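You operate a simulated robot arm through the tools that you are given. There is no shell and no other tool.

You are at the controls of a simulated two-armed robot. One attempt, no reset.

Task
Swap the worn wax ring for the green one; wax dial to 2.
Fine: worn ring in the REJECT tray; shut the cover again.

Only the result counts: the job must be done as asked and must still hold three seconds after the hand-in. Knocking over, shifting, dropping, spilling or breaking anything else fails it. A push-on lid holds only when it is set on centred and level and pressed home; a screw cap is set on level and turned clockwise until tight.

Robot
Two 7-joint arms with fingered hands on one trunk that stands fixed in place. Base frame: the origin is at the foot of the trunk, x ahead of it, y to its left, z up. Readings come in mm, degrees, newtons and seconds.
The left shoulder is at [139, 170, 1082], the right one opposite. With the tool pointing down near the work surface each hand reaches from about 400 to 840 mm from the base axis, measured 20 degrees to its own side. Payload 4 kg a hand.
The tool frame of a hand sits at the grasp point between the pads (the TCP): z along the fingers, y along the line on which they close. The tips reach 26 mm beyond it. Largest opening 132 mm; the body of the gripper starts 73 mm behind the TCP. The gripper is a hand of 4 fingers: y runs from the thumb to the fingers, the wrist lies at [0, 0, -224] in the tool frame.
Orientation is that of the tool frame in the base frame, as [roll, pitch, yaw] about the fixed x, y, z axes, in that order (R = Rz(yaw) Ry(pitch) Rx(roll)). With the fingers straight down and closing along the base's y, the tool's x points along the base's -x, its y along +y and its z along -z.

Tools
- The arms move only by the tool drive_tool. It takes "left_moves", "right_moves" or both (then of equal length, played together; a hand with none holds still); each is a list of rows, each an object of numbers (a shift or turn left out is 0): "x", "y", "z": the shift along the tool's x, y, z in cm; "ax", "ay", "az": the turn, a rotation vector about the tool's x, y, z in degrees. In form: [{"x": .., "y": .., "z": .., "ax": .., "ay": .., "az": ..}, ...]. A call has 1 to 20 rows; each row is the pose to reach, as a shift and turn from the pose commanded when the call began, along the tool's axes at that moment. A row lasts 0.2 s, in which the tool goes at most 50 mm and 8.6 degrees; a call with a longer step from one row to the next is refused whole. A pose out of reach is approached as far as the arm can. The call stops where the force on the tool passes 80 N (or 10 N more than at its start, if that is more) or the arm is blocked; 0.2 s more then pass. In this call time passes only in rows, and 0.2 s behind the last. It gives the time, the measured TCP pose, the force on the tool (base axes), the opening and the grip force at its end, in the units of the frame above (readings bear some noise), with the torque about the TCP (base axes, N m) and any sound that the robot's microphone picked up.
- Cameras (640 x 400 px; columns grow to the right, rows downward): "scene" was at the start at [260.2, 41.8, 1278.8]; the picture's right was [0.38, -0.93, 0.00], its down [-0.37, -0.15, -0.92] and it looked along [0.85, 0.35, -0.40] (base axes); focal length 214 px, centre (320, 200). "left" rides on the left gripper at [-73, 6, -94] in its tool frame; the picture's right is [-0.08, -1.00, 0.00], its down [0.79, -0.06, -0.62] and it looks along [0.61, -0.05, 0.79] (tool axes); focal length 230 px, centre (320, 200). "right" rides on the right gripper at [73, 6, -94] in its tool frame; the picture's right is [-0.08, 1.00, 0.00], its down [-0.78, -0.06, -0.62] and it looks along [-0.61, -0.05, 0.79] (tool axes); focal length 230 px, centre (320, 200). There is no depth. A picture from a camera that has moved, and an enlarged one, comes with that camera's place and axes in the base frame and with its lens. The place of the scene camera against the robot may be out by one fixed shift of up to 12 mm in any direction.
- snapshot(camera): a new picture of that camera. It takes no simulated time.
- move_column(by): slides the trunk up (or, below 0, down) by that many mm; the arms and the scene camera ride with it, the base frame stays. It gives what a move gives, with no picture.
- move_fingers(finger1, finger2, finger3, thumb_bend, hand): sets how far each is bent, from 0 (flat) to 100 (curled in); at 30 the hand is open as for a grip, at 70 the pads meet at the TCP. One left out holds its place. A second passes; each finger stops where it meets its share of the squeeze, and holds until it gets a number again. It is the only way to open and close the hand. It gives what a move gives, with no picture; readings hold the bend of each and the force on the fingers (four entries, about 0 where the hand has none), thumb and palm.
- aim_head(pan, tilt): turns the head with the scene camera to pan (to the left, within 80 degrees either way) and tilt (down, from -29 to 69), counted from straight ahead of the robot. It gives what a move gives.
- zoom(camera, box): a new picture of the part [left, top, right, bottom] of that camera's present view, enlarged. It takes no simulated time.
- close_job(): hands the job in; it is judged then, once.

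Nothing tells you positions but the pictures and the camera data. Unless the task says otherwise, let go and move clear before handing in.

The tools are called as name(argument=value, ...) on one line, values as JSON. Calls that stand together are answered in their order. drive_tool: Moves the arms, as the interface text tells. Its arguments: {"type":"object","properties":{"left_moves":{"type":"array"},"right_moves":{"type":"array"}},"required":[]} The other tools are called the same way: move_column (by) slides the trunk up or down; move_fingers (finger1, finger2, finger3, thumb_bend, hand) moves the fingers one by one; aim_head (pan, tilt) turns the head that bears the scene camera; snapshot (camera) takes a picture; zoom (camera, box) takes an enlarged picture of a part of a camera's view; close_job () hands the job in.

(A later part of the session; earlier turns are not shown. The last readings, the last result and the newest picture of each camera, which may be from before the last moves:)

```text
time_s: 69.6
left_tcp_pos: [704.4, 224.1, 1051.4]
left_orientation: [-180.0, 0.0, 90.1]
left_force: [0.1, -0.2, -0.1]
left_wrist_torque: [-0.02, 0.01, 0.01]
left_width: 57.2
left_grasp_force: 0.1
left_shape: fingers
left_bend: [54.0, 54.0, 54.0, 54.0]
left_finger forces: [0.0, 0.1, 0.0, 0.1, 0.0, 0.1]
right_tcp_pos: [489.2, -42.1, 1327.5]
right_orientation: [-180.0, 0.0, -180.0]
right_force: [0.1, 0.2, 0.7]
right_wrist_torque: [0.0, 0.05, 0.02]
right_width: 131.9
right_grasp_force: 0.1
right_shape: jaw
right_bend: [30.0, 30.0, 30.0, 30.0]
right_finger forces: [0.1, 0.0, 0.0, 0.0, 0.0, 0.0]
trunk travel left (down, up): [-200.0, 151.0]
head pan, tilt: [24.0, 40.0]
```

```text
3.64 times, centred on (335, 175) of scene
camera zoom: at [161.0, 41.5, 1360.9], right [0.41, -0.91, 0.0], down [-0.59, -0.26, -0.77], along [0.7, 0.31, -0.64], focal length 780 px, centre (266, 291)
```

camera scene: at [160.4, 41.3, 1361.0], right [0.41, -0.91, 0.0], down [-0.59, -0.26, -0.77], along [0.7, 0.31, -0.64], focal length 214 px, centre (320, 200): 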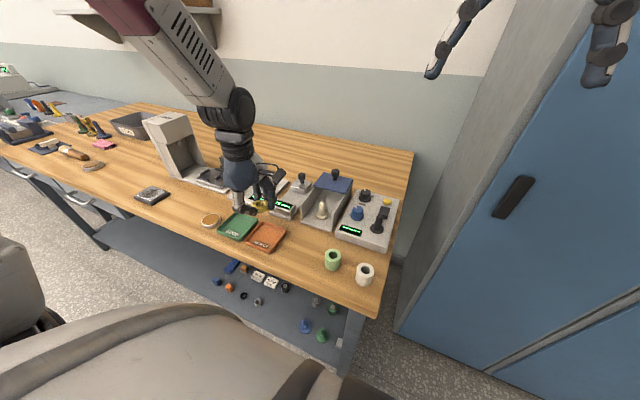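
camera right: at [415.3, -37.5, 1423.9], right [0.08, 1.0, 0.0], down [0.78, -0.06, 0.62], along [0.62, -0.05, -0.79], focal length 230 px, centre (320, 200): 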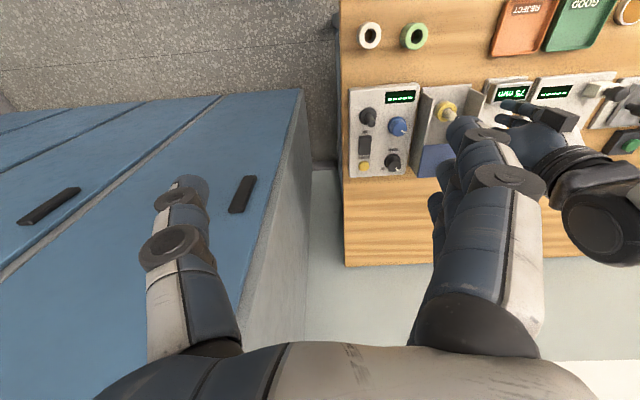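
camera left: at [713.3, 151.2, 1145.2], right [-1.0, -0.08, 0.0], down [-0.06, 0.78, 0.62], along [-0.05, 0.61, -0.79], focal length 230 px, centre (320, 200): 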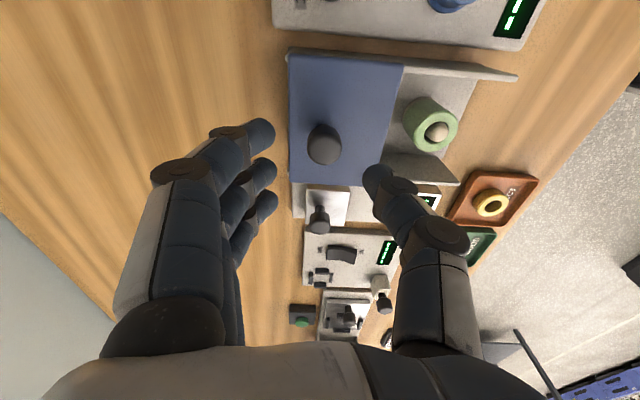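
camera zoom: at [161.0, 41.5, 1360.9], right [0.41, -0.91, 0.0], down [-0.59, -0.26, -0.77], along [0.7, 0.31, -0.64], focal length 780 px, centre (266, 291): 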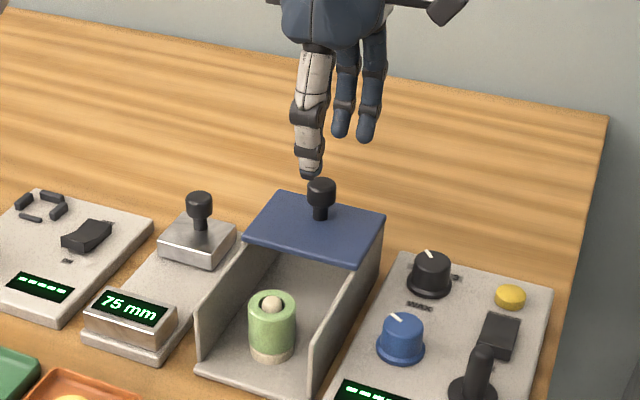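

The knob is at about [702, 224]. Adjusting, descending to the earlier safe grip height and closing.

drive_tool(left_moves=[{"y": -0.3, "z": 2}, {"y": -0.3, "z": 4}, {"y": -0.3, "z": 5.5}])

move_fingers(hand="left", finger1=70, finger2=70, finger3=70, thumb_bend=70)

zoom(camera="left", box=[200, 100, 440, 280])

zoom(camera="scene", box=[280, 120, 390, 230])

```text
time_s: 70.4
left_tcp_pos: [702.9, 224.2, 996.3]
left_orientation: [179.9, 0.0, 90.0]
left_force: [0.7, 1.1, 0.1]
left_wrist_torque: [-0.04, -0.02, -0.02]
left_width: 57.0
left_grasp_force: 0.1
left_shape: fingers
left_bend: [54.0, 54.0, 54.0, 54.0]
left_finger forces: [0.0, 0.0, 0.1, 0.0, 0.2, 0.0]
right_tcp_pos: [489.2, -43.5, 1328.0]
right_orientation: [179.9, 0.0, -180.0]
right_force: [0.3, 0.9, -0.4]
right_wrist_torque: [-0.01, 0.01, -0.01]
right_width: 131.6
right_grasp_force: 0.1
right_shape: jaw
right_bend: [30.0, 30.0, 30.0, 30.0]
right_finger forces: [0.0, 0.0, 0.1, 0.0, 0.0, 0.0]
trunk travel left (down, up): [-200.0, 151.0]
head pan, tilt: [24.0, 40.0]
```

```text
time_s: 71.4
left_tcp_pos: [701.6, 224.2, 997.2]
left_orientation: [179.9, 0.0, 89.9]
left_force: [-2.8, -1.1, -3.6]
left_wrist_torque: [-0.02, 0.01, 0.01]
left_width: 21.3
left_grasp_force: 6.8
left_shape: fingers
left_bend: [70.0, 63.0, 70.0, 66.0]
left_finger forces: [0.0, 5.5, 0.0, 0.1, 7.9, 0.0]
right_tcp_pos: [488.3, -42.9, 1327.9]
right_orientation: [-180.0, 0.0, -180.0]
right_force: [0.2, 0.5, 0.0]
right_wrist_torque: [-0.01, -0.02, 0.0]
right_width: 131.8
right_grasp_force: 0.0
right_shape: jaw
right_bend: [30.0, 30.0, 30.0, 30.0]
right_finger forces: [0.0, 0.0, 0.0, 0.1, 0.0, 0.0]
trunk travel left (down, up): [-200.0, 151.0]
head pan, tilt: [24.0, 40.0]
```

```text
2.22 times, centred on (320, 190) of left
camera zoom: at [709.2, 150.9, 1090.8], right [-1.0, -0.08, 0.0], down [-0.06, 0.78, 0.62], along [-0.05, 0.61, -0.79], focal length 511 px, centre (320, 222)
```

zoom: 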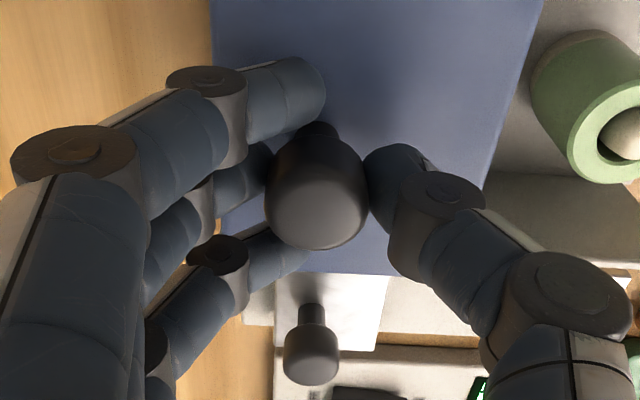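

```text
3.64 times, centred on (335, 175) of scene
camera zoom: at [160.6, 41.4, 1361.0], right [0.41, -0.91, 0.0], down [-0.59, -0.26, -0.77], along [0.7, 0.31, -0.64], focal length 780 px, centre (266, 291)
```

zoom: 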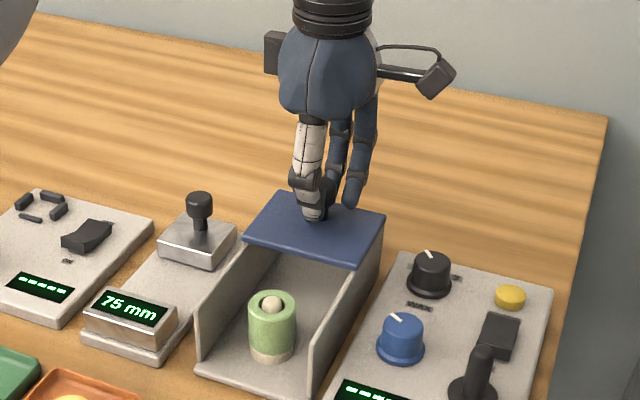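

Gripped. Pulling the cover toward the robot in stages, watching force as it passes over the ring.

drive_tool(left_moves=[{"y": -1}, {"y": -2}, {"y": -3}, {"y": -4}])

drive_tool(left_moves=[{"y": -1}, {"y": -2}, {"y": -3}])

zoom(camera="scene", box=[280, 120, 390, 230])

```text
time_s: 72.4
left_tcp_pos: [661.4, 224.2, 996.5]
left_orientation: [179.9, 0.0, 90.1]
left_force: [-0.7, -1.3, -1.4]
left_wrist_torque: [-0.05, -0.04, -0.02]
left_width: 19.9
left_grasp_force: 6.8
left_shape: fingers
left_bend: [70.0, 63.0, 70.0, 67.0]
left_finger forces: [0.0, 6.6, 0.0, 0.0, 6.7, 0.1]
right_tcp_pos: [487.7, -43.2, 1327.1]
right_orientation: [180.0, 0.0, 180.0]
right_force: [0.0, -0.3, 0.9]
right_wrist_torque: [-0.02, 0.03, -0.01]
right_width: 132.0
right_grasp_force: 0.0
right_shape: jaw
right_bend: [30.0, 30.0, 30.0, 30.0]
right_finger forces: [0.0, 0.0, 0.0, 0.0, 0.0, 0.1]
trunk travel left (down, up): [-200.0, 151.0]
head pan, tilt: [24.0, 40.0]
```

```text
time_s: 73.2
left_tcp_pos: [631.6, 224.2, 996.8]
left_orientation: [180.0, 0.0, 90.0]
left_force: [-0.8, -1.1, -0.7]
left_wrist_torque: [-0.08, -0.01, -0.01]
left_width: 20.0
left_grasp_force: 6.2
left_shape: fingers
left_bend: [70.0, 63.0, 70.0, 67.0]
left_finger forces: [0.0, 6.4, 0.1, 0.0, 7.1, 0.0]
right_tcp_pos: [488.8, -42.7, 1328.9]
right_orientation: [-180.0, 0.0, -179.9]
right_force: [-0.2, -0.9, 0.0]
right_wrist_torque: [-0.02, -0.02, -0.02]
right_width: 132.2
right_grasp_force: 0.1
right_shape: jaw
right_bend: [30.0, 30.0, 30.0, 30.0]
right_finger forces: [0.1, 0.0, 0.1, 0.0, 0.0, 0.0]
trunk travel left (down, up): [-200.0, 151.0]
head pan, tilt: [24.0, 40.0]
```

```text
3.64 times, centred on (335, 175) of scene
camera zoom: at [160.5, 41.3, 1361.0], right [0.41, -0.91, 0.0], down [-0.59, -0.26, -0.77], along [0.7, 0.31, -0.64], focal length 780 px, centre (266, 291)
```

zoom: 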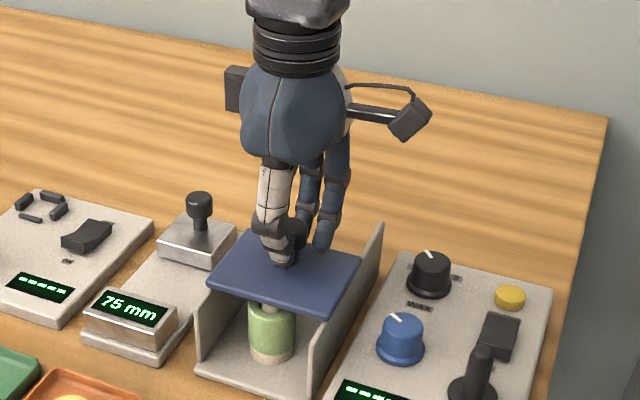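

drive_tool(left_moves=[{"y": -0.8}, {"y": -1.6}, {"y": -1.9}])

drive_tool(left_moves=[{"y": -0.15}, {"y": -0.3}])

```text
time_s: 74.0
left_tcp_pos: [613.4, 224.0, 996.4]
left_orientation: [179.9, 0.1, 90.0]
left_force: [-0.2, -1.8, -0.2]
left_wrist_torque: [-0.03, -0.02, -0.03]
left_width: 20.0
left_grasp_force: 7.5
left_shape: fingers
left_bend: [70.0, 63.0, 70.0, 67.0]
left_finger forces: [0.1, 6.9, 0.0, 0.0, 7.2, 0.0]
right_tcp_pos: [488.7, -43.2, 1327.7]
right_orientation: [180.0, 0.0, -180.0]
right_force: [-0.1, -0.4, 0.7]
right_wrist_torque: [-0.02, 0.0, 0.02]
right_width: 131.8
right_grasp_force: 0.0
right_shape: jaw
right_bend: [30.0, 30.0, 30.0, 30.0]
right_finger forces: [0.1, 0.0, 0.0, 0.0, 0.1, 0.1]
trunk travel left (down, up): [-200.0, 151.0]
head pan, tilt: [24.0, 40.0]
```

```text
time_s: 74.6
left_tcp_pos: [609.7, 225.1, 996.6]
left_orientation: [180.0, 0.0, 90.0]
left_force: [-1.0, -1.7, -1.0]
left_wrist_torque: [0.01, -0.04, -0.02]
left_width: 19.9
left_grasp_force: 7.0
left_shape: fingers
left_bend: [70.0, 63.0, 70.0, 67.0]
left_finger forces: [0.1, 6.6, 0.0, 0.0, 7.3, 0.0]
right_tcp_pos: [488.0, -43.4, 1329.0]
right_orientation: [-180.0, 0.0, -180.0]
right_force: [0.0, -0.5, -0.1]
right_wrist_torque: [-0.01, -0.02, 0.02]
right_width: 131.7
right_grasp_force: 0.0
right_shape: jaw
right_bend: [30.0, 30.0, 30.0, 30.0]
right_finger forces: [0.0, 0.0, 0.0, 0.0, 0.0, 0.1]
trunk travel left (down, up): [-200.0, 151.0]
head pan, tilt: [24.0, 40.0]
```

drive_tool(left_moves=[{"y": -0.1}, {"y": -0.2}])

zoom(camera="scene", box=[300, 170, 360, 230])

```text
time_s: 75.2
left_tcp_pos: [607.1, 225.1, 995.8]
left_orientation: [179.9, 0.0, 90.0]
left_force: [-0.9, -2.8, -2.6]
left_wrist_torque: [-0.05, 0.01, 0.0]
left_width: 20.1
left_grasp_force: 7.3
left_shape: fingers
left_bend: [70.0, 63.0, 70.0, 67.0]
left_finger forces: [0.0, 6.5, 0.0, 0.0, 7.4, 0.1]
right_tcp_pos: [488.8, -42.6, 1328.2]
right_orientation: [-179.9, 0.1, 179.9]
right_force: [0.5, 0.4, 1.3]
right_wrist_torque: [0.02, -0.01, -0.01]
right_width: 131.8
right_grasp_force: 0.0
right_shape: jaw
right_bend: [30.0, 30.0, 30.0, 30.0]
right_finger forces: [0.0, 0.0, 0.0, 0.0, 0.1, 0.1]
trunk travel left (down, up): [-200.0, 151.0]
head pan, tilt: [24.0, 40.0]
```

```text
6.67 times, centred on (330, 200) of scene
camera zoom: at [160.5, 41.1, 1361.0], right [0.41, -0.91, 0.0], down [-0.59, -0.26, -0.77], along [0.7, 0.31, -0.64], focal length 1430 px, centre (253, 200)
```

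zoom: 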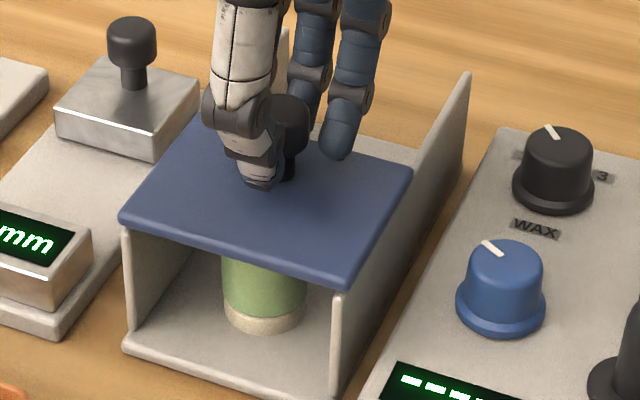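

No end stop felt yet; the scene camera pose is the same as before opening, so I'll compare the identical zoom window against the original shut position.

zoom(camera="scene", box=[260, 120, 400, 240])

zoom(camera="scene", box=[280, 150, 380, 240])

```text
3.33 times, centred on (330, 180) of scene
camera zoom: at [160.5, 41.1, 1361.0], right [0.41, -0.91, 0.0], down [-0.59, -0.26, -0.77], along [0.7, 0.31, -0.64], focal length 715 px, centre (287, 267)
```

zoom: 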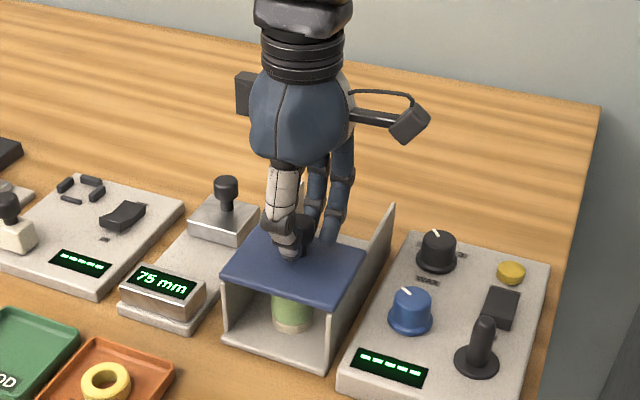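

```text
4.44 times, centred on (330, 195) of scene
camera zoom: at [160.5, 41.1, 1361.0], right [0.41, -0.91, 0.0], down [-0.59, -0.26, -0.77], along [0.7, 0.31, -0.64], focal length 953 px, centre (276, 222)
```

zoom: 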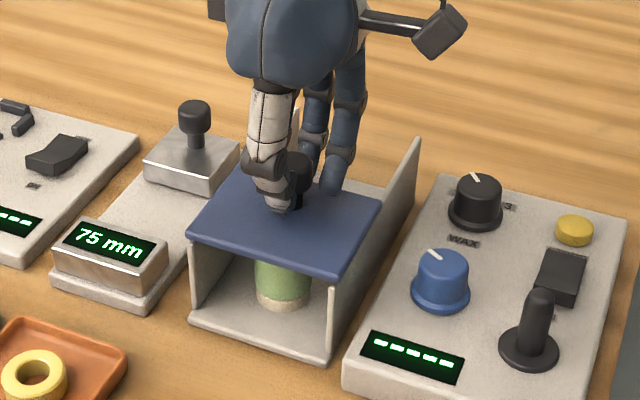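

The cover now matches its original shut position to the pixel. I'll nudge 2 mm more to confirm it's against the stop.

drive_tool(left_moves=[{"y": -0.1}, {"y": -0.2}])

zoom(camera="scene", box=[280, 150, 380, 240])

```text
time_s: 75.8
left_tcp_pos: [606.4, 223.7, 996.8]
left_orientation: [-180.0, 0.0, 89.9]
left_force: [-1.7, -2.6, -1.7]
left_wrist_torque: [-0.05, -0.04, 0.0]
left_width: 20.2
left_grasp_force: 6.6
left_shape: fingers
left_bend: [70.0, 63.0, 70.0, 67.0]
left_finger forces: [0.0, 6.4, 0.1, 0.1, 7.3, 0.0]
right_tcp_pos: [488.9, -43.3, 1329.3]
right_orientation: [179.9, -0.1, -179.9]
right_force: [-0.3, -0.3, 0.3]
right_wrist_torque: [0.01, 0.01, 0.0]
right_width: 131.8
right_grasp_force: 0.0
right_shape: jaw
right_bend: [30.0, 30.0, 30.0, 30.0]
right_finger forces: [0.1, 0.1, 0.0, 0.0, 0.0, 0.0]
trunk travel left (down, up): [-200.0, 151.0]
head pan, tilt: [24.0, 40.0]
```

```text
4.44 times, centred on (330, 195) of scene
camera zoom: at [160.6, 41.1, 1361.0], right [0.41, -0.91, 0.0], down [-0.59, -0.26, -0.77], along [0.7, 0.31, -0.64], focal length 953 px, centre (276, 222)
```

zoom: 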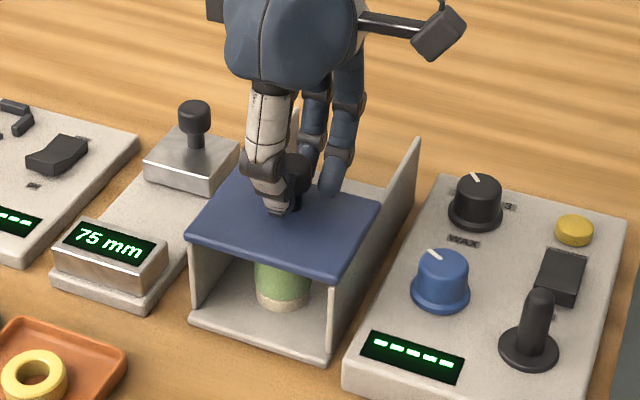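

zoom(camera="scene", box=[322, 200, 342, 215])

zoom(camera="scene", box=[304, 190, 344, 215])

zoom(camera="left", box=[240, 0, 480, 180])

```text
16.00 times, centred on (332, 208) of scene
camera zoom: at [160.6, 41.1, 1361.0], right [0.41, -0.91, 0.0], down [-0.59, -0.26, -0.77], along [0.7, 0.31, -0.64], focal length 3432 px, centre (128, 80)
```

zoom: 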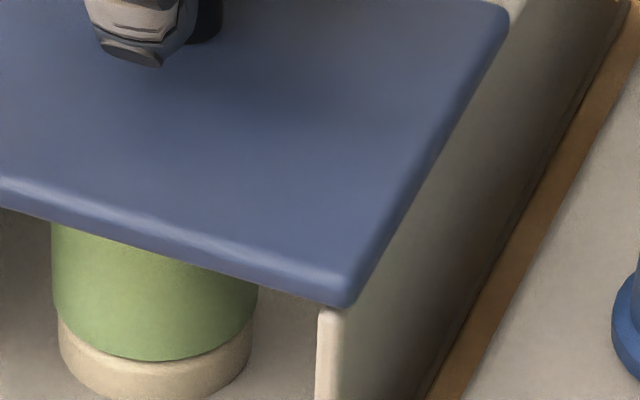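

```text
16.00 times, centred on (324, 202) of scene
camera zoom: at [160.6, 41.1, 1361.0], right [0.41, -0.91, 0.0], down [-0.59, -0.26, -0.77], along [0.7, 0.31, -0.64], focal length 3432 px, centre (256, 160)
```

zoom: 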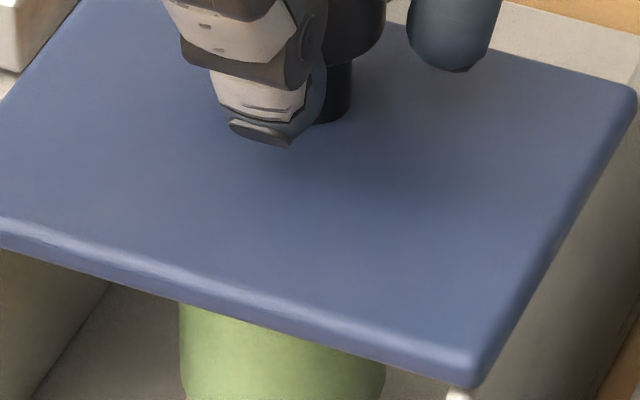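

```text
2.22 times, centred on (360, 90) of left
camera zoom: at [613.6, 151.1, 1090.6], right [-1.0, -0.08, 0.0], down [-0.06, 0.78, 0.62], along [-0.05, 0.61, -0.79], focal length 511 px, centre (231, 444)
```

zoom: 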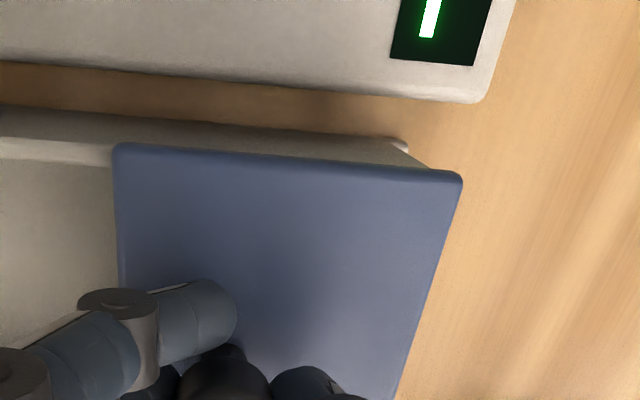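

drive_tool(left_moves=[{"y": -0.1}, {"y": -0.2}])

zoom(camera="scene", box=[322, 200, 342, 215])

```text
time_s: 76.4
left_tcp_pos: [605.5, 224.2, 996.1]
left_orientation: [-180.0, 0.1, 90.0]
left_force: [2.2, -3.4, -2.1]
left_wrist_torque: [-0.07, -0.09, -0.05]
left_width: 20.0
left_grasp_force: 6.8
left_shape: fingers
left_bend: [70.0, 63.0, 70.0, 67.0]
left_finger forces: [0.0, 7.6, 0.0, 0.0, 5.5, 0.1]
right_tcp_pos: [489.4, -44.2, 1328.5]
right_orientation: [180.0, 0.0, -180.0]
right_force: [-0.3, -0.5, 0.6]
right_wrist_torque: [0.0, 0.01, -0.02]
right_width: 132.0
right_grasp_force: 0.1
right_shape: jaw
right_bend: [30.0, 30.0, 30.0, 30.0]
right_finger forces: [0.0, 0.0, 0.0, 0.0, 0.1, 0.1]
trunk travel left (down, up): [-200.0, 151.0]
head pan, tilt: [24.0, 40.0]
```

```text
16.00 times, centred on (332, 208) of scene
camera zoom: at [160.9, 41.1, 1361.0], right [0.41, -0.91, 0.0], down [-0.59, -0.26, -0.77], along [0.7, 0.31, -0.64], focal length 3432 px, centre (128, 80)
```

zoom: 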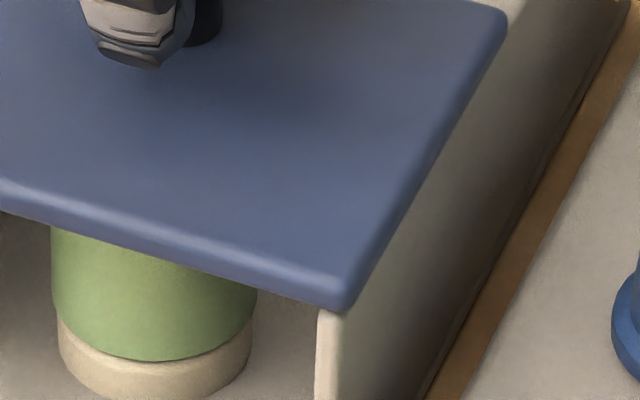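

The force now turns (+2 N, finger load rising), so the cover is against its shut stop. Releasing and lifting off.

move_fingers(hand="left", finger1=54, finger2=54, finger3=54, thumb_bend=54)

drive_tool(left_moves=[{"z": -2}, {"z": -4.5}, {"z": -7}])

snapshot(camera="left")

zoom(camera="scene", box=[280, 150, 400, 250])

zoom(camera="scene", box=[350, 180, 400, 215])

```text
time_s: 77.4
left_tcp_pos: [603.9, 224.9, 996.1]
left_orientation: [-179.9, 0.0, 90.0]
left_force: [-0.1, -0.7, -0.4]
left_wrist_torque: [0.03, 0.0, -0.05]
left_width: 57.0
left_grasp_force: 0.1
left_shape: fingers
left_bend: [54.0, 54.0, 54.0, 54.0]
left_finger forces: [0.0, 0.0, 0.0, 0.1, 0.0, 0.0]
right_tcp_pos: [488.5, -43.1, 1329.6]
right_orientation: [-179.9, 0.1, -180.0]
right_force: [0.3, 0.4, 0.4]
right_wrist_torque: [0.01, 0.02, -0.01]
right_width: 131.9
right_grasp_force: 0.0
right_shape: jaw
right_bend: [30.0, 30.0, 30.0, 30.0]
right_finger forces: [0.0, 0.0, 0.0, 0.1, 0.0, 0.0]
trunk travel left (down, up): [-200.0, 151.0]
head pan, tilt: [24.0, 40.0]
```

```text
time_s: 78.2
left_tcp_pos: [603.2, 223.5, 1066.9]
left_orientation: [180.0, 0.0, 90.0]
left_force: [-0.1, -0.1, 0.3]
left_wrist_torque: [0.01, -0.04, -0.01]
left_width: 57.0
left_grasp_force: 0.0
left_shape: fingers
left_bend: [54.0, 54.0, 54.0, 54.0]
left_finger forces: [0.0, 0.0, 0.0, 0.0, 0.0, 0.0]
right_tcp_pos: [487.5, -41.7, 1329.5]
right_orientation: [-179.9, 0.0, -180.0]
right_force: [-0.1, 0.0, -0.5]
right_wrist_torque: [0.01, 0.0, 0.0]
right_width: 132.3
right_grasp_force: 0.0
right_shape: jaw
right_bend: [30.0, 30.0, 30.0, 30.0]
right_finger forces: [0.0, 0.1, 0.0, 0.0, 0.0, 0.1]
trunk travel left (down, up): [-200.0, 151.0]
head pan, tilt: [24.0, 40.0]
```

```text
taken
camera left: at [611.3, 151.2, 1161.3], right [-1.0, -0.08, 0.0], down [-0.06, 0.78, 0.62], along [-0.05, 0.61, -0.79], focal length 230 px, centre (320, 200)
```

left: 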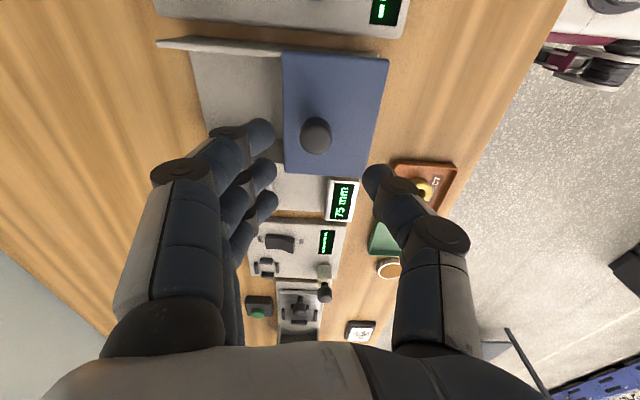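

```text
4.00 times, centred on (340, 200) of scene
camera zoom: at [160.0, 41.2, 1361.2], right [0.41, -0.91, 0.0], down [-0.59, -0.26, -0.77], along [0.7, 0.31, -0.64], focal length 858 px, centre (240, 200)
```

zoom: 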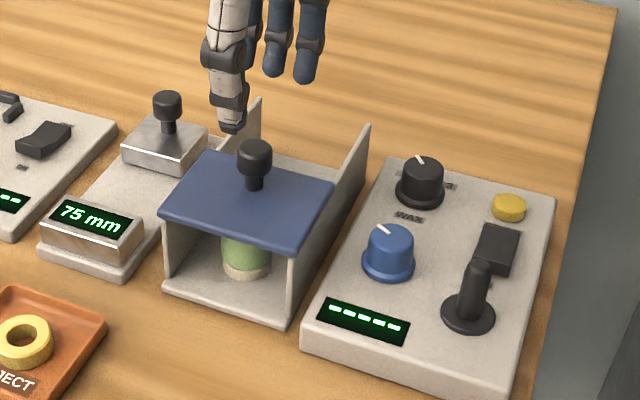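

```text
11.43 times, centred on (375, 198) of scene
camera zoom: at [160.0, 41.2, 1361.2], right [0.41, -0.91, 0.0], down [-0.59, -0.26, -0.77], along [0.7, 0.31, -0.64], focal length 2451 px, centre (-309, 229)
```

zoom: 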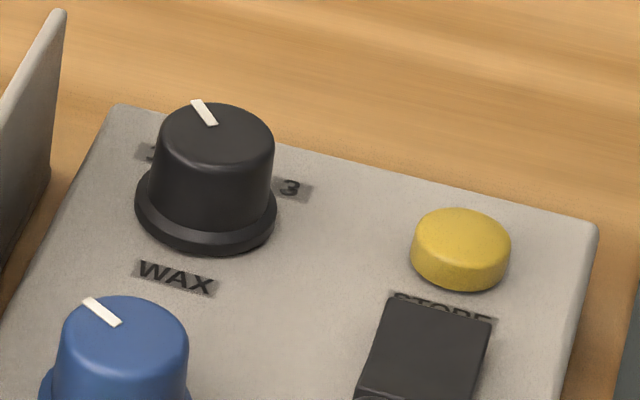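

The cover is shut with the green ring inside. Next is the WAX dial (pointer at 1); I'll move the hand above it for a close look.

drive_tool(left_moves=[{"x": -2.2, "y": 2.2}, {"x": -4.4, "y": 4.4}, {"x": -6.6, "y": 6.6}, {"x": -8.8, "y": 8.8}, {"x": -10.5, "y": 10.5}])

snapshot(camera="left")

zoom(camera="left", box=[220, 60, 420, 210])

```text
time_s: 79.4
left_tcp_pos: [708.9, 119.8, 1066.7]
left_orientation: [-179.8, 0.0, 90.0]
left_force: [-1.1, -0.4, -0.1]
left_wrist_torque: [0.0, 0.01, -0.02]
left_width: 57.4
left_grasp_force: 0.0
left_shape: fingers
left_bend: [54.0, 54.0, 54.0, 54.0]
left_finger forces: [0.1, 0.0, 0.0, 0.1, 0.0, 0.1]
right_tcp_pos: [489.1, -43.0, 1327.6]
right_orientation: [180.0, 0.0, -180.0]
right_force: [0.7, 0.5, 0.1]
right_wrist_torque: [-0.03, 0.03, 0.02]
right_width: 131.8
right_grasp_force: 0.1
right_shape: jaw
right_bend: [30.0, 30.0, 30.0, 30.0]
right_finger forces: [0.1, 0.1, 0.1, 0.1, 0.0, 0.1]
trunk travel left (down, up): [-200.0, 151.0]
head pan, tilt: [24.0, 40.0]
```

```text
taken
camera left: at [717.1, 46.3, 1159.8], right [-1.0, -0.08, 0.0], down [-0.06, 0.78, 0.62], along [-0.05, 0.62, -0.79], focal length 230 px, centre (320, 200)
```

left: 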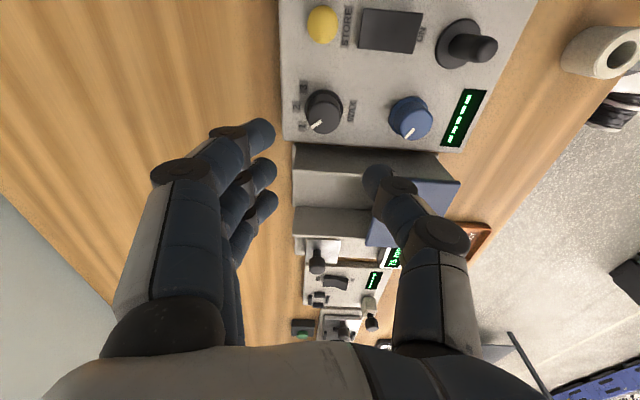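

```text
2.67 times, centred on (320, 135) of left
camera zoom: at [717.1, 46.3, 1159.8], right [-1.0, -0.08, 0.0], down [-0.06, 0.78, 0.62], along [-0.05, 0.62, -0.79], focal length 614 px, centre (320, 373)
```

zoom: 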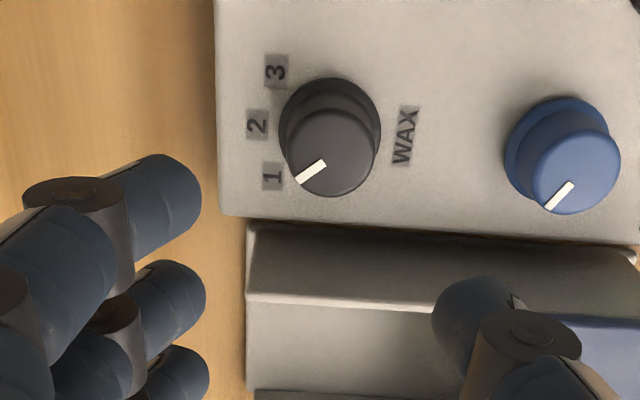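

The dial pointer is at "1", and "2" lies about 41° clockwise from it (seen from above). I'll centre over the dial and go lower for a second view.

drive_tool(left_moves=[{"x": 0.15, "y": -0.45, "z": 3}, {"x": 0.15, "y": -0.45, "z": 5.7}])

zoom(camera="left", box=[220, 60, 420, 210])

zoom(camera="scene", box=[330, 150, 400, 215])

```text
time_s: 80.0
left_tcp_pos: [704.7, 121.2, 1010.2]
left_orientation: [180.0, 0.0, 90.0]
left_force: [0.6, 0.4, -0.9]
left_wrist_torque: [0.0, -0.04, -0.03]
left_width: 56.9
left_grasp_force: 0.0
left_shape: fingers
left_bend: [54.0, 54.0, 54.0, 54.0]
left_finger forces: [0.0, 0.1, 0.0, 0.0, 0.0, 0.0]
right_tcp_pos: [488.7, -43.0, 1328.9]
right_orientation: [179.9, 0.0, -180.0]
right_force: [-0.2, -0.3, 0.8]
right_wrist_torque: [0.0, -0.03, 0.01]
right_width: 131.6
right_grasp_force: 0.1
right_shape: jaw
right_bend: [30.0, 30.0, 30.0, 30.0]
right_finger forces: [0.0, 0.0, 0.1, 0.0, 0.0, 0.0]
trunk travel left (down, up): [-200.0, 151.0]
head pan, tilt: [24.0, 40.0]
```

```text
2.67 times, centred on (320, 135) of left
camera zoom: at [711.9, 48.3, 1103.8], right [-1.0, -0.08, 0.0], down [-0.06, 0.78, 0.62], along [-0.05, 0.61, -0.79], focal length 614 px, centre (320, 373)
```

zoom: 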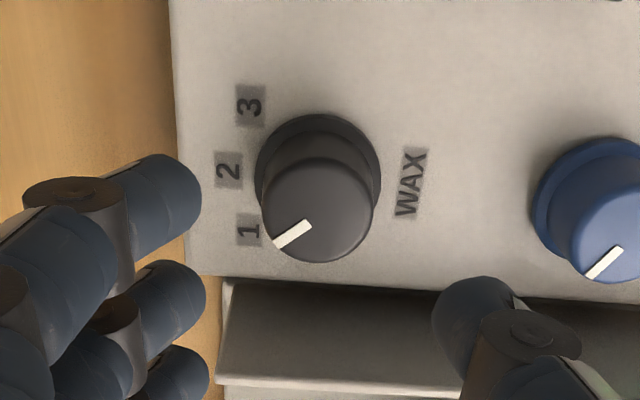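

```text
6.15 times, centred on (365, 182) of scene
camera zoom: at [160.8, 41.5, 1360.9], right [0.41, -0.91, 0.0], down [-0.59, -0.26, -0.77], along [0.7, 0.31, -0.64], focal length 1320 px, centre (43, 308)
```

zoom: 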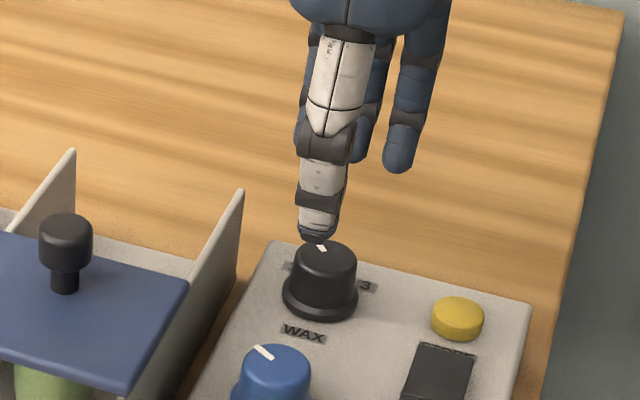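

Dial cap: about ⌀33 mm, centre [705, 120], top z≈932. Before gripping, I'll test in the air that the wrist can turn 42° clockwise from here, then return.

drive_tool(left_moves=[{"az": 8}, {"az": 16}, {"az": 24}, {"az": 32}, {"az": 40}, {"az": 45}])

drive_tool(left_moves=[{"az": -8}, {"az": -16}, {"az": -24}, {"az": -32}, {"az": -40}, {"az": -45}])

```text
time_s: 81.4
left_tcp_pos: [704.7, 119.9, 1009.8]
left_orientation: [-180.0, 0.0, 44.9]
left_force: [-0.7, -0.3, -0.7]
left_wrist_torque: [0.01, -0.01, -0.04]
left_width: 57.0
left_grasp_force: 0.0
left_shape: fingers
left_bend: [54.0, 54.0, 54.0, 54.0]
left_finger forces: [0.0, 0.0, 0.1, 0.0, 0.0, 0.1]
right_tcp_pos: [488.7, -42.1, 1328.7]
right_orientation: [180.0, 0.0, -180.0]
right_force: [1.2, -0.1, -0.6]
right_wrist_torque: [0.01, 0.02, 0.04]
right_width: 131.8
right_grasp_force: 0.0
right_shape: jaw
right_bend: [30.0, 30.0, 30.0, 30.0]
right_finger forces: [0.0, 0.0, 0.1, 0.0, 0.1, 0.0]
trunk travel left (down, up): [-200.0, 151.0]
head pan, tilt: [24.0, 40.0]
```

```text
time_s: 82.8
left_tcp_pos: [704.0, 120.4, 1010.6]
left_orientation: [-180.0, 0.0, 90.1]
left_force: [-0.2, 0.2, -0.2]
left_wrist_torque: [-0.01, 0.0, 0.0]
left_width: 57.6
left_grasp_force: 0.1
left_shape: fingers
left_bend: [54.0, 54.0, 54.0, 54.0]
left_finger forces: [0.1, 0.0, 0.0, 0.0, 0.1, 0.0]
right_tcp_pos: [488.5, -43.1, 1328.6]
right_orientation: [179.9, -0.1, -179.9]
right_force: [0.3, -0.6, 0.3]
right_wrist_torque: [-0.02, -0.03, 0.01]
right_width: 131.7
right_grasp_force: 0.0
right_shape: jaw
right_bend: [30.0, 30.0, 30.0, 30.0]
right_finger forces: [0.0, 0.0, 0.0, 0.0, 0.1, 0.0]
trunk travel left (down, up): [-200.0, 151.0]
head pan, tilt: [24.0, 40.0]
```

The wrist can make the turn. Descending over the dial cap, fingertips to just above its base flange.

drive_tool(left_moves=[{"x": 0, "y": 0.05, "z": 2.5}, {"x": 0, "y": 0.05, "z": 5}])

zoom(camera="left", box=[200, 80, 440, 260])

zoom(camera="scene", box=[330, 150, 400, 215])

```text
time_s: 83.4
left_tcp_pos: [705.4, 122.4, 958.4]
left_orientation: [-180.0, 0.0, 90.1]
left_force: [0.1, 0.8, 0.8]
left_wrist_torque: [0.01, 0.0, -0.03]
left_width: 57.0
left_grasp_force: 0.1
left_shape: fingers
left_bend: [54.0, 54.0, 54.0, 54.0]
left_finger forces: [0.0, 0.0, 0.0, 0.1, 0.1, 0.0]
right_tcp_pos: [488.7, -42.7, 1329.3]
right_orientation: [180.0, 0.0, 180.0]
right_force: [-0.7, -0.2, -0.7]
right_wrist_torque: [0.01, -0.02, 0.03]
right_width: 131.9
right_grasp_force: 0.0
right_shape: jaw
right_bend: [30.0, 30.0, 30.0, 30.0]
right_finger forces: [0.0, 0.1, 0.1, 0.0, 0.0, 0.0]
trunk travel left (down, up): [-200.0, 151.0]
head pan, tilt: [24.0, 40.0]
```

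```text
2.22 times, centred on (320, 170) of left
camera zoom: at [712.6, 48.5, 1053.1], right [-1.0, -0.08, 0.0], down [-0.06, 0.78, 0.62], along [-0.05, 0.62, -0.79], focal length 511 px, centre (320, 267)
```

zoom: 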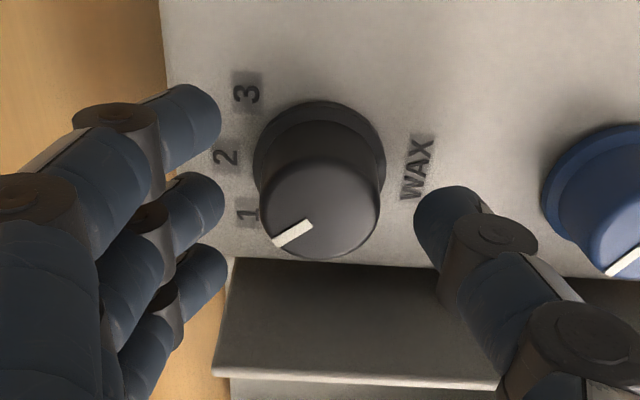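

```text
6.15 times, centred on (365, 182) of scene
camera zoom: at [160.8, 41.4, 1360.9], right [0.41, -0.91, 0.0], down [-0.59, -0.26, -0.77], along [0.7, 0.31, -0.64], focal length 1320 px, centre (43, 308)
```

zoom: 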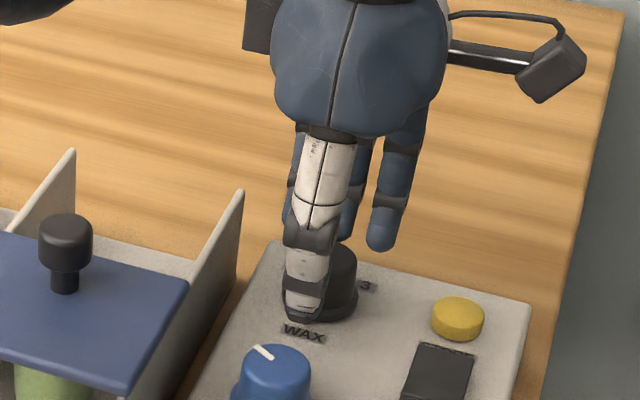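

Well centred. Final descent to grip height and closing on the cap.

drive_tool(left_moves=[{"x": -0.1, "z": 0.9}, {"x": -0.1, "z": 1.7}])

move_fingers(hand="left", finger1=68, finger2=68, finger3=68, thumb_bend=68)

zoom(camera="left", box=[200, 100, 440, 280])

zoom(camera="scene", box=[330, 150, 400, 215])

```text
time_s: 84.0
left_tcp_pos: [705.5, 119.1, 943.5]
left_orientation: [179.8, 0.1, 90.0]
left_force: [0.3, 0.2, 1.1]
left_wrist_torque: [-0.01, -0.02, -0.02]
left_width: 56.9
left_grasp_force: 0.1
left_shape: fingers
left_bend: [54.0, 54.0, 54.0, 54.0]
left_finger forces: [0.0, 0.1, 0.0, 0.0, 0.4, 0.0]
right_tcp_pos: [488.3, -42.1, 1327.9]
right_orientation: [180.0, 0.0, -180.0]
right_force: [0.6, 0.3, 0.0]
right_wrist_torque: [-0.03, 0.0, 0.01]
right_width: 132.1
right_grasp_force: 0.0
right_shape: jaw
right_bend: [30.0, 30.0, 30.0, 30.0]
right_finger forces: [0.1, 0.0, 0.0, 0.0, 0.1, 0.1]
trunk travel left (down, up): [-200.0, 151.0]
head pan, tilt: [24.0, 40.0]
```

```text
time_s: 85.0
left_tcp_pos: [705.0, 121.2, 942.6]
left_orientation: [179.9, 0.0, 89.9]
left_force: [-2.5, -0.3, -3.6]
left_wrist_torque: [0.06, 0.03, -0.03]
left_width: 27.0
left_grasp_force: 7.6
left_shape: fingers
left_bend: [68.0, 61.0, 68.0, 64.0]
left_finger forces: [0.0, 5.9, 0.1, 0.0, 8.9, 0.1]
right_tcp_pos: [487.9, -43.2, 1327.9]
right_orientation: [179.9, 0.0, -180.0]
right_force: [0.1, 0.4, 0.2]
right_wrist_torque: [-0.01, 0.0, -0.02]
right_width: 131.9
right_grasp_force: 0.1
right_shape: jaw
right_bend: [30.0, 30.0, 30.0, 30.0]
right_finger forces: [0.0, 0.1, 0.1, 0.1, 0.0, 0.0]
trunk travel left (down, up): [-200.0, 151.0]
head pan, tilt: [24.0, 40.0]
```

```text
2.22 times, centred on (320, 190) of left
camera zoom: at [712.4, 47.0, 1036.7], right [-1.0, -0.08, 0.0], down [-0.06, 0.78, 0.62], along [-0.05, 0.61, -0.79], focal length 511 px, centre (320, 222)
```

zoom: 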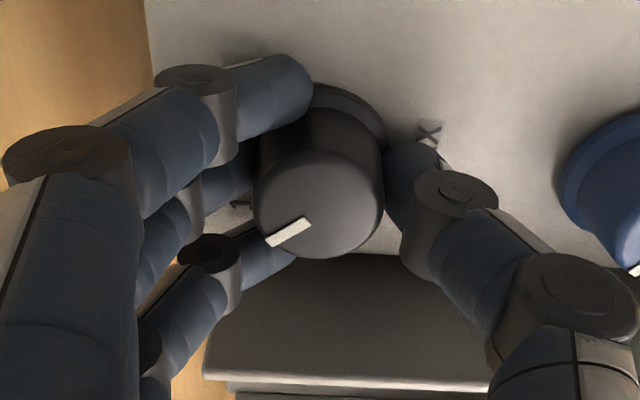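

```text
6.15 times, centred on (365, 182) of scene
camera zoom: at [160.4, 41.5, 1361.0], right [0.41, -0.91, 0.0], down [-0.59, -0.26, -0.77], along [0.7, 0.31, -0.64], focal length 1320 px, centre (43, 308)
```

zoom: 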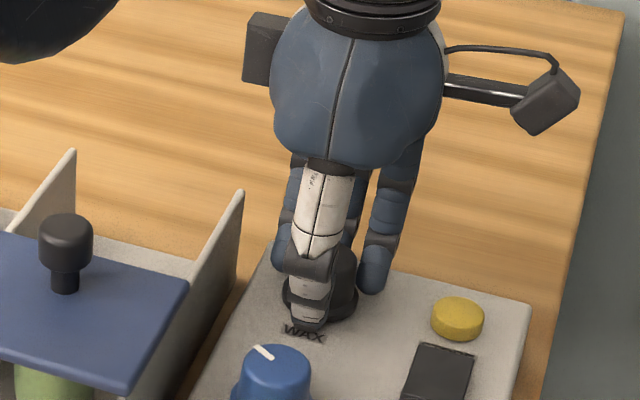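

Gripped on the cap. Turning clockwise 20° first and checking that the dial follows.

drive_tool(left_moves=[{"az": 5}, {"az": 10}, {"az": 15}, {"az": 20}])

zoom(camera="left", box=[200, 100, 440, 280])

zoom(camera="scene", box=[330, 150, 400, 215])

```text
time_s: 86.0
left_tcp_pos: [704.6, 119.5, 942.2]
left_orientation: [-180.0, 0.0, 69.9]
left_force: [-3.2, 2.5, -2.6]
left_wrist_torque: [0.03, 0.02, 0.03]
left_width: 27.1
left_grasp_force: 7.0
left_shape: fingers
left_bend: [68.0, 61.0, 68.0, 64.0]
left_finger forces: [0.0, 5.5, 0.1, 0.1, 8.8, 0.1]
right_tcp_pos: [487.8, -42.4, 1328.8]
right_orientation: [180.0, 0.0, -180.0]
right_force: [0.2, 0.4, -1.1]
right_wrist_torque: [0.0, 0.0, -0.01]
right_width: 131.8
right_grasp_force: 0.1
right_shape: jaw
right_bend: [30.0, 30.0, 30.0, 30.0]
right_finger forces: [0.0, 0.1, 0.0, 0.0, 0.1, 0.0]
trunk travel left (down, up): [-200.0, 151.0]
head pan, tilt: [24.0, 40.0]
```

```text
2.22 times, centred on (320, 190) of left
camera zoom: at [687.0, 49.4, 1036.8], right [-0.96, 0.27, 0.0], down [0.21, 0.76, 0.62], along [0.17, 0.59, -0.79], focal length 511 px, centre (320, 222)
```

zoom: 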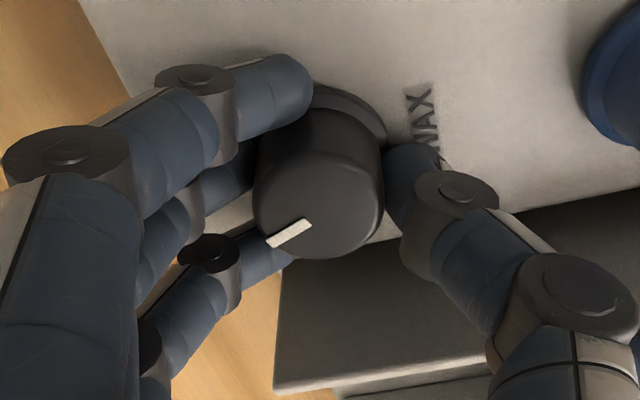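

```text
6.15 times, centred on (365, 182) of scene
camera zoom: at [160.4, 41.6, 1361.0], right [0.41, -0.91, 0.0], down [-0.59, -0.26, -0.77], along [0.7, 0.31, -0.64], focal length 1320 px, centre (43, 308)
```

zoom: 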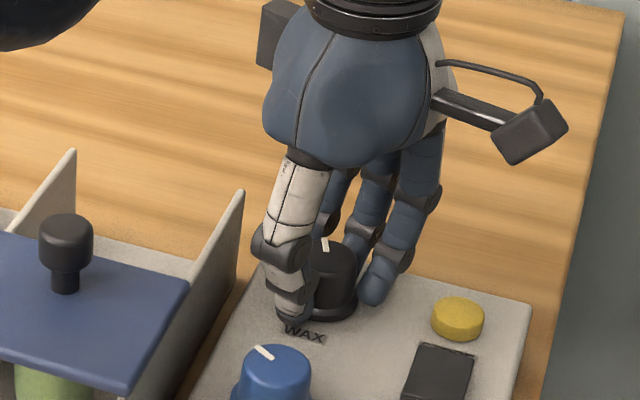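

The dial turns with the hand. Another 20° to bring the pointer to 2.

drive_tool(left_moves=[{"az": 5}, {"az": 10}, {"az": 15}, {"az": 20}])

zoom(camera="scene", box=[350, 170, 390, 205])

zoom(camera="left", box=[200, 100, 440, 280])

```text
time_s: 87.0
left_tcp_pos: [704.6, 118.9, 942.5]
left_orientation: [180.0, 0.0, 49.9]
left_force: [-2.2, 3.6, -2.1]
left_wrist_torque: [0.03, 0.02, -0.02]
left_width: 26.9
left_grasp_force: 7.2
left_shape: fingers
left_bend: [68.0, 61.0, 68.0, 64.0]
left_finger forces: [0.0, 5.4, 0.2, 0.1, 9.0, 0.0]
right_tcp_pos: [488.1, -42.5, 1328.7]
right_orientation: [-180.0, 0.0, -179.9]
right_force: [-0.1, -0.5, 0.0]
right_wrist_torque: [0.02, 0.01, 0.0]
right_width: 131.8
right_grasp_force: 0.2
right_shape: jaw
right_bend: [30.0, 30.0, 30.0, 30.0]
right_finger forces: [0.0, 0.1, 0.0, 0.0, 0.0, 0.0]
trunk travel left (down, up): [-200.0, 151.0]
head pan, tilt: [24.0, 40.0]
```

```text
11.43 times, centred on (370, 188) of scene
camera zoom: at [160.5, 41.8, 1361.0], right [0.41, -0.91, 0.0], down [-0.59, -0.26, -0.77], along [0.7, 0.31, -0.64], focal length 2451 px, centre (-251, 343)
```

zoom: 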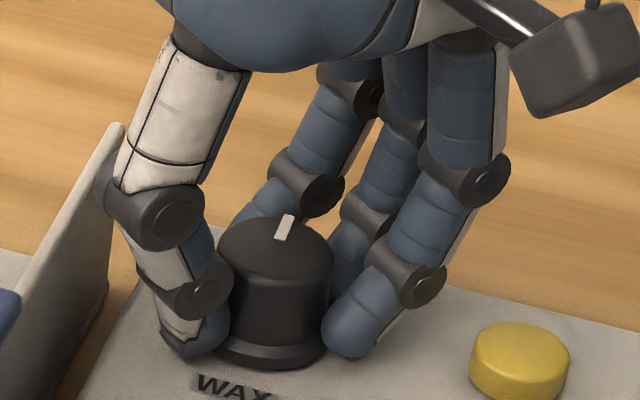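

```text
2.22 times, centred on (320, 190) of left
camera zoom: at [664.2, 60.7, 1036.8], right [-0.81, 0.58, 0.0], down [0.46, 0.64, 0.62], along [0.36, 0.5, -0.79], focal length 511 px, centre (320, 222)
```

zoom: 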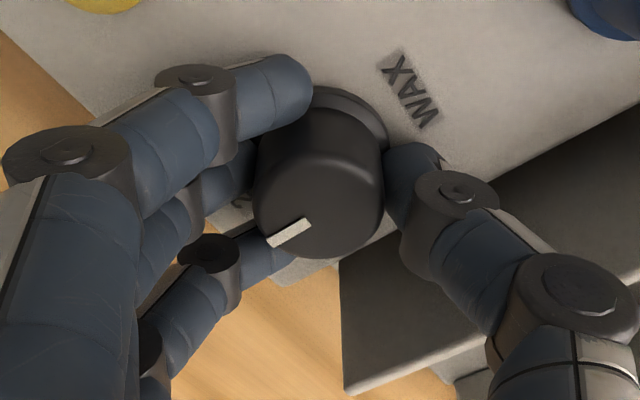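

The pointer now appears close to straight ahead (toward 2). I'll release and look from above to check it precisely.

move_fingers(hand="left", finger1=54, finger2=54, finger3=54, thumb_bend=54)

drive_tool(left_moves=[{"z": -2}, {"z": -4.5}, {"z": -7}])

drive_tool(left_moves=[{"az": -8}, {"az": -16}, {"az": -24}, {"az": -32}, {"az": -40}])

zoom(camera="left", box=[220, 60, 420, 210])

zoom(camera="scene", box=[350, 175, 390, 205])

```text
time_s: 88.0
left_tcp_pos: [704.2, 119.6, 943.5]
left_orientation: [179.9, 0.0, 50.0]
left_force: [0.2, 0.5, 1.2]
left_wrist_torque: [0.02, 0.05, 0.03]
left_width: 56.5
left_grasp_force: 0.7
left_shape: fingers
left_bend: [54.0, 54.0, 54.0, 54.0]
left_finger forces: [0.0, 0.0, 0.0, 0.1, 1.3, 0.1]
right_tcp_pos: [489.3, -43.6, 1330.0]
right_orientation: [-180.0, 0.0, 179.9]
right_force: [0.6, 1.3, -0.2]
right_wrist_torque: [-0.01, 0.03, -0.02]
right_width: 131.9
right_grasp_force: 0.1
right_shape: jaw
right_bend: [30.0, 30.0, 30.0, 30.0]
right_finger forces: [0.0, 0.0, 0.0, 0.0, 0.1, 0.0]
trunk travel left (down, up): [-200.0, 151.0]
head pan, tilt: [24.0, 40.0]
```

```text
time_s: 88.8
left_tcp_pos: [704.8, 119.9, 1013.5]
left_orientation: [179.9, 0.0, 50.0]
left_force: [-1.0, -0.4, 0.1]
left_wrist_torque: [0.01, -0.02, 0.02]
left_width: 57.2
left_grasp_force: 0.0
left_shape: fingers
left_bend: [54.0, 54.0, 54.0, 54.0]
left_finger forces: [0.0, 0.0, 0.1, 0.0, 0.1, 0.0]
right_tcp_pos: [487.1, -42.8, 1329.8]
right_orientation: [-179.9, 0.0, 180.0]
right_force: [0.1, 0.5, 0.0]
right_wrist_torque: [0.02, -0.01, 0.03]
right_width: 131.8
right_grasp_force: 0.1
right_shape: jaw
right_bend: [30.0, 30.0, 30.0, 30.0]
right_finger forces: [0.0, 0.1, 0.0, 0.0, 0.0, 0.1]
trunk travel left (down, up): [-200.0, 151.0]
head pan, tilt: [24.0, 40.0]
```

```text
time_s: 90.0
left_tcp_pos: [704.8, 119.4, 1013.1]
left_orientation: [-180.0, 0.0, 90.1]
left_force: [-0.1, 0.0, 0.2]
left_wrist_torque: [-0.01, -0.02, 0.01]
left_width: 57.1
left_grasp_force: 0.0
left_shape: fingers
left_bend: [54.0, 54.0, 54.0, 54.0]
left_finger forces: [0.1, 0.0, 0.0, 0.0, 0.0, 0.0]
right_tcp_pos: [489.8, -42.9, 1328.7]
right_orientation: [-179.9, 0.0, -180.0]
right_force: [0.1, -0.2, -0.1]
right_wrist_torque: [0.02, 0.0, 0.0]
right_width: 131.8
right_grasp_force: 0.1
right_shape: jaw
right_bend: [30.0, 30.0, 30.0, 30.0]
right_finger forces: [0.0, 0.0, 0.1, 0.1, 0.1, 0.1]
trunk travel left (down, up): [-200.0, 151.0]
head pan, tilt: [24.0, 40.0]
```

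```text
2.67 times, centred on (320, 135) of left
camera zoom: at [712.6, 46.8, 1106.5], right [-1.0, -0.08, 0.0], down [-0.06, 0.78, 0.62], along [-0.05, 0.61, -0.79], focal length 614 px, centre (320, 373)
```

zoom: 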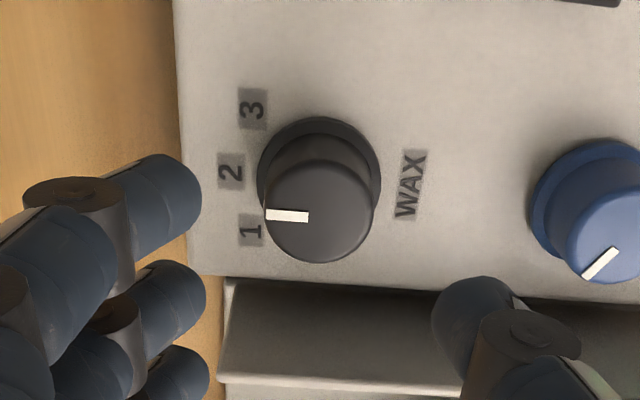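

```text
13.33 times, centred on (370, 190) of scene
camera zoom: at [160.5, 41.3, 1361.0], right [0.41, -0.91, 0.0], down [-0.59, -0.26, -0.77], along [0.7, 0.31, -0.64], focal length 2860 px, centre (-347, 333)
```

zoom: 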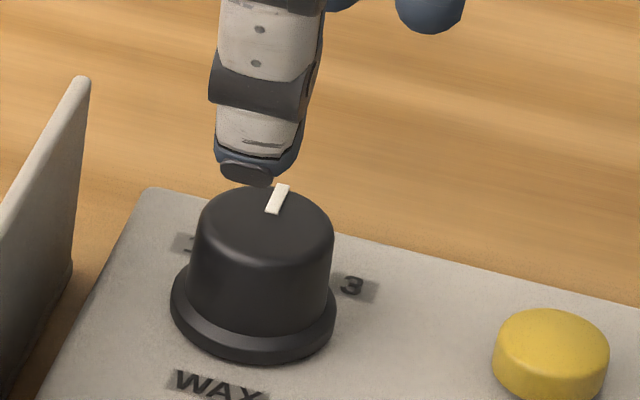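

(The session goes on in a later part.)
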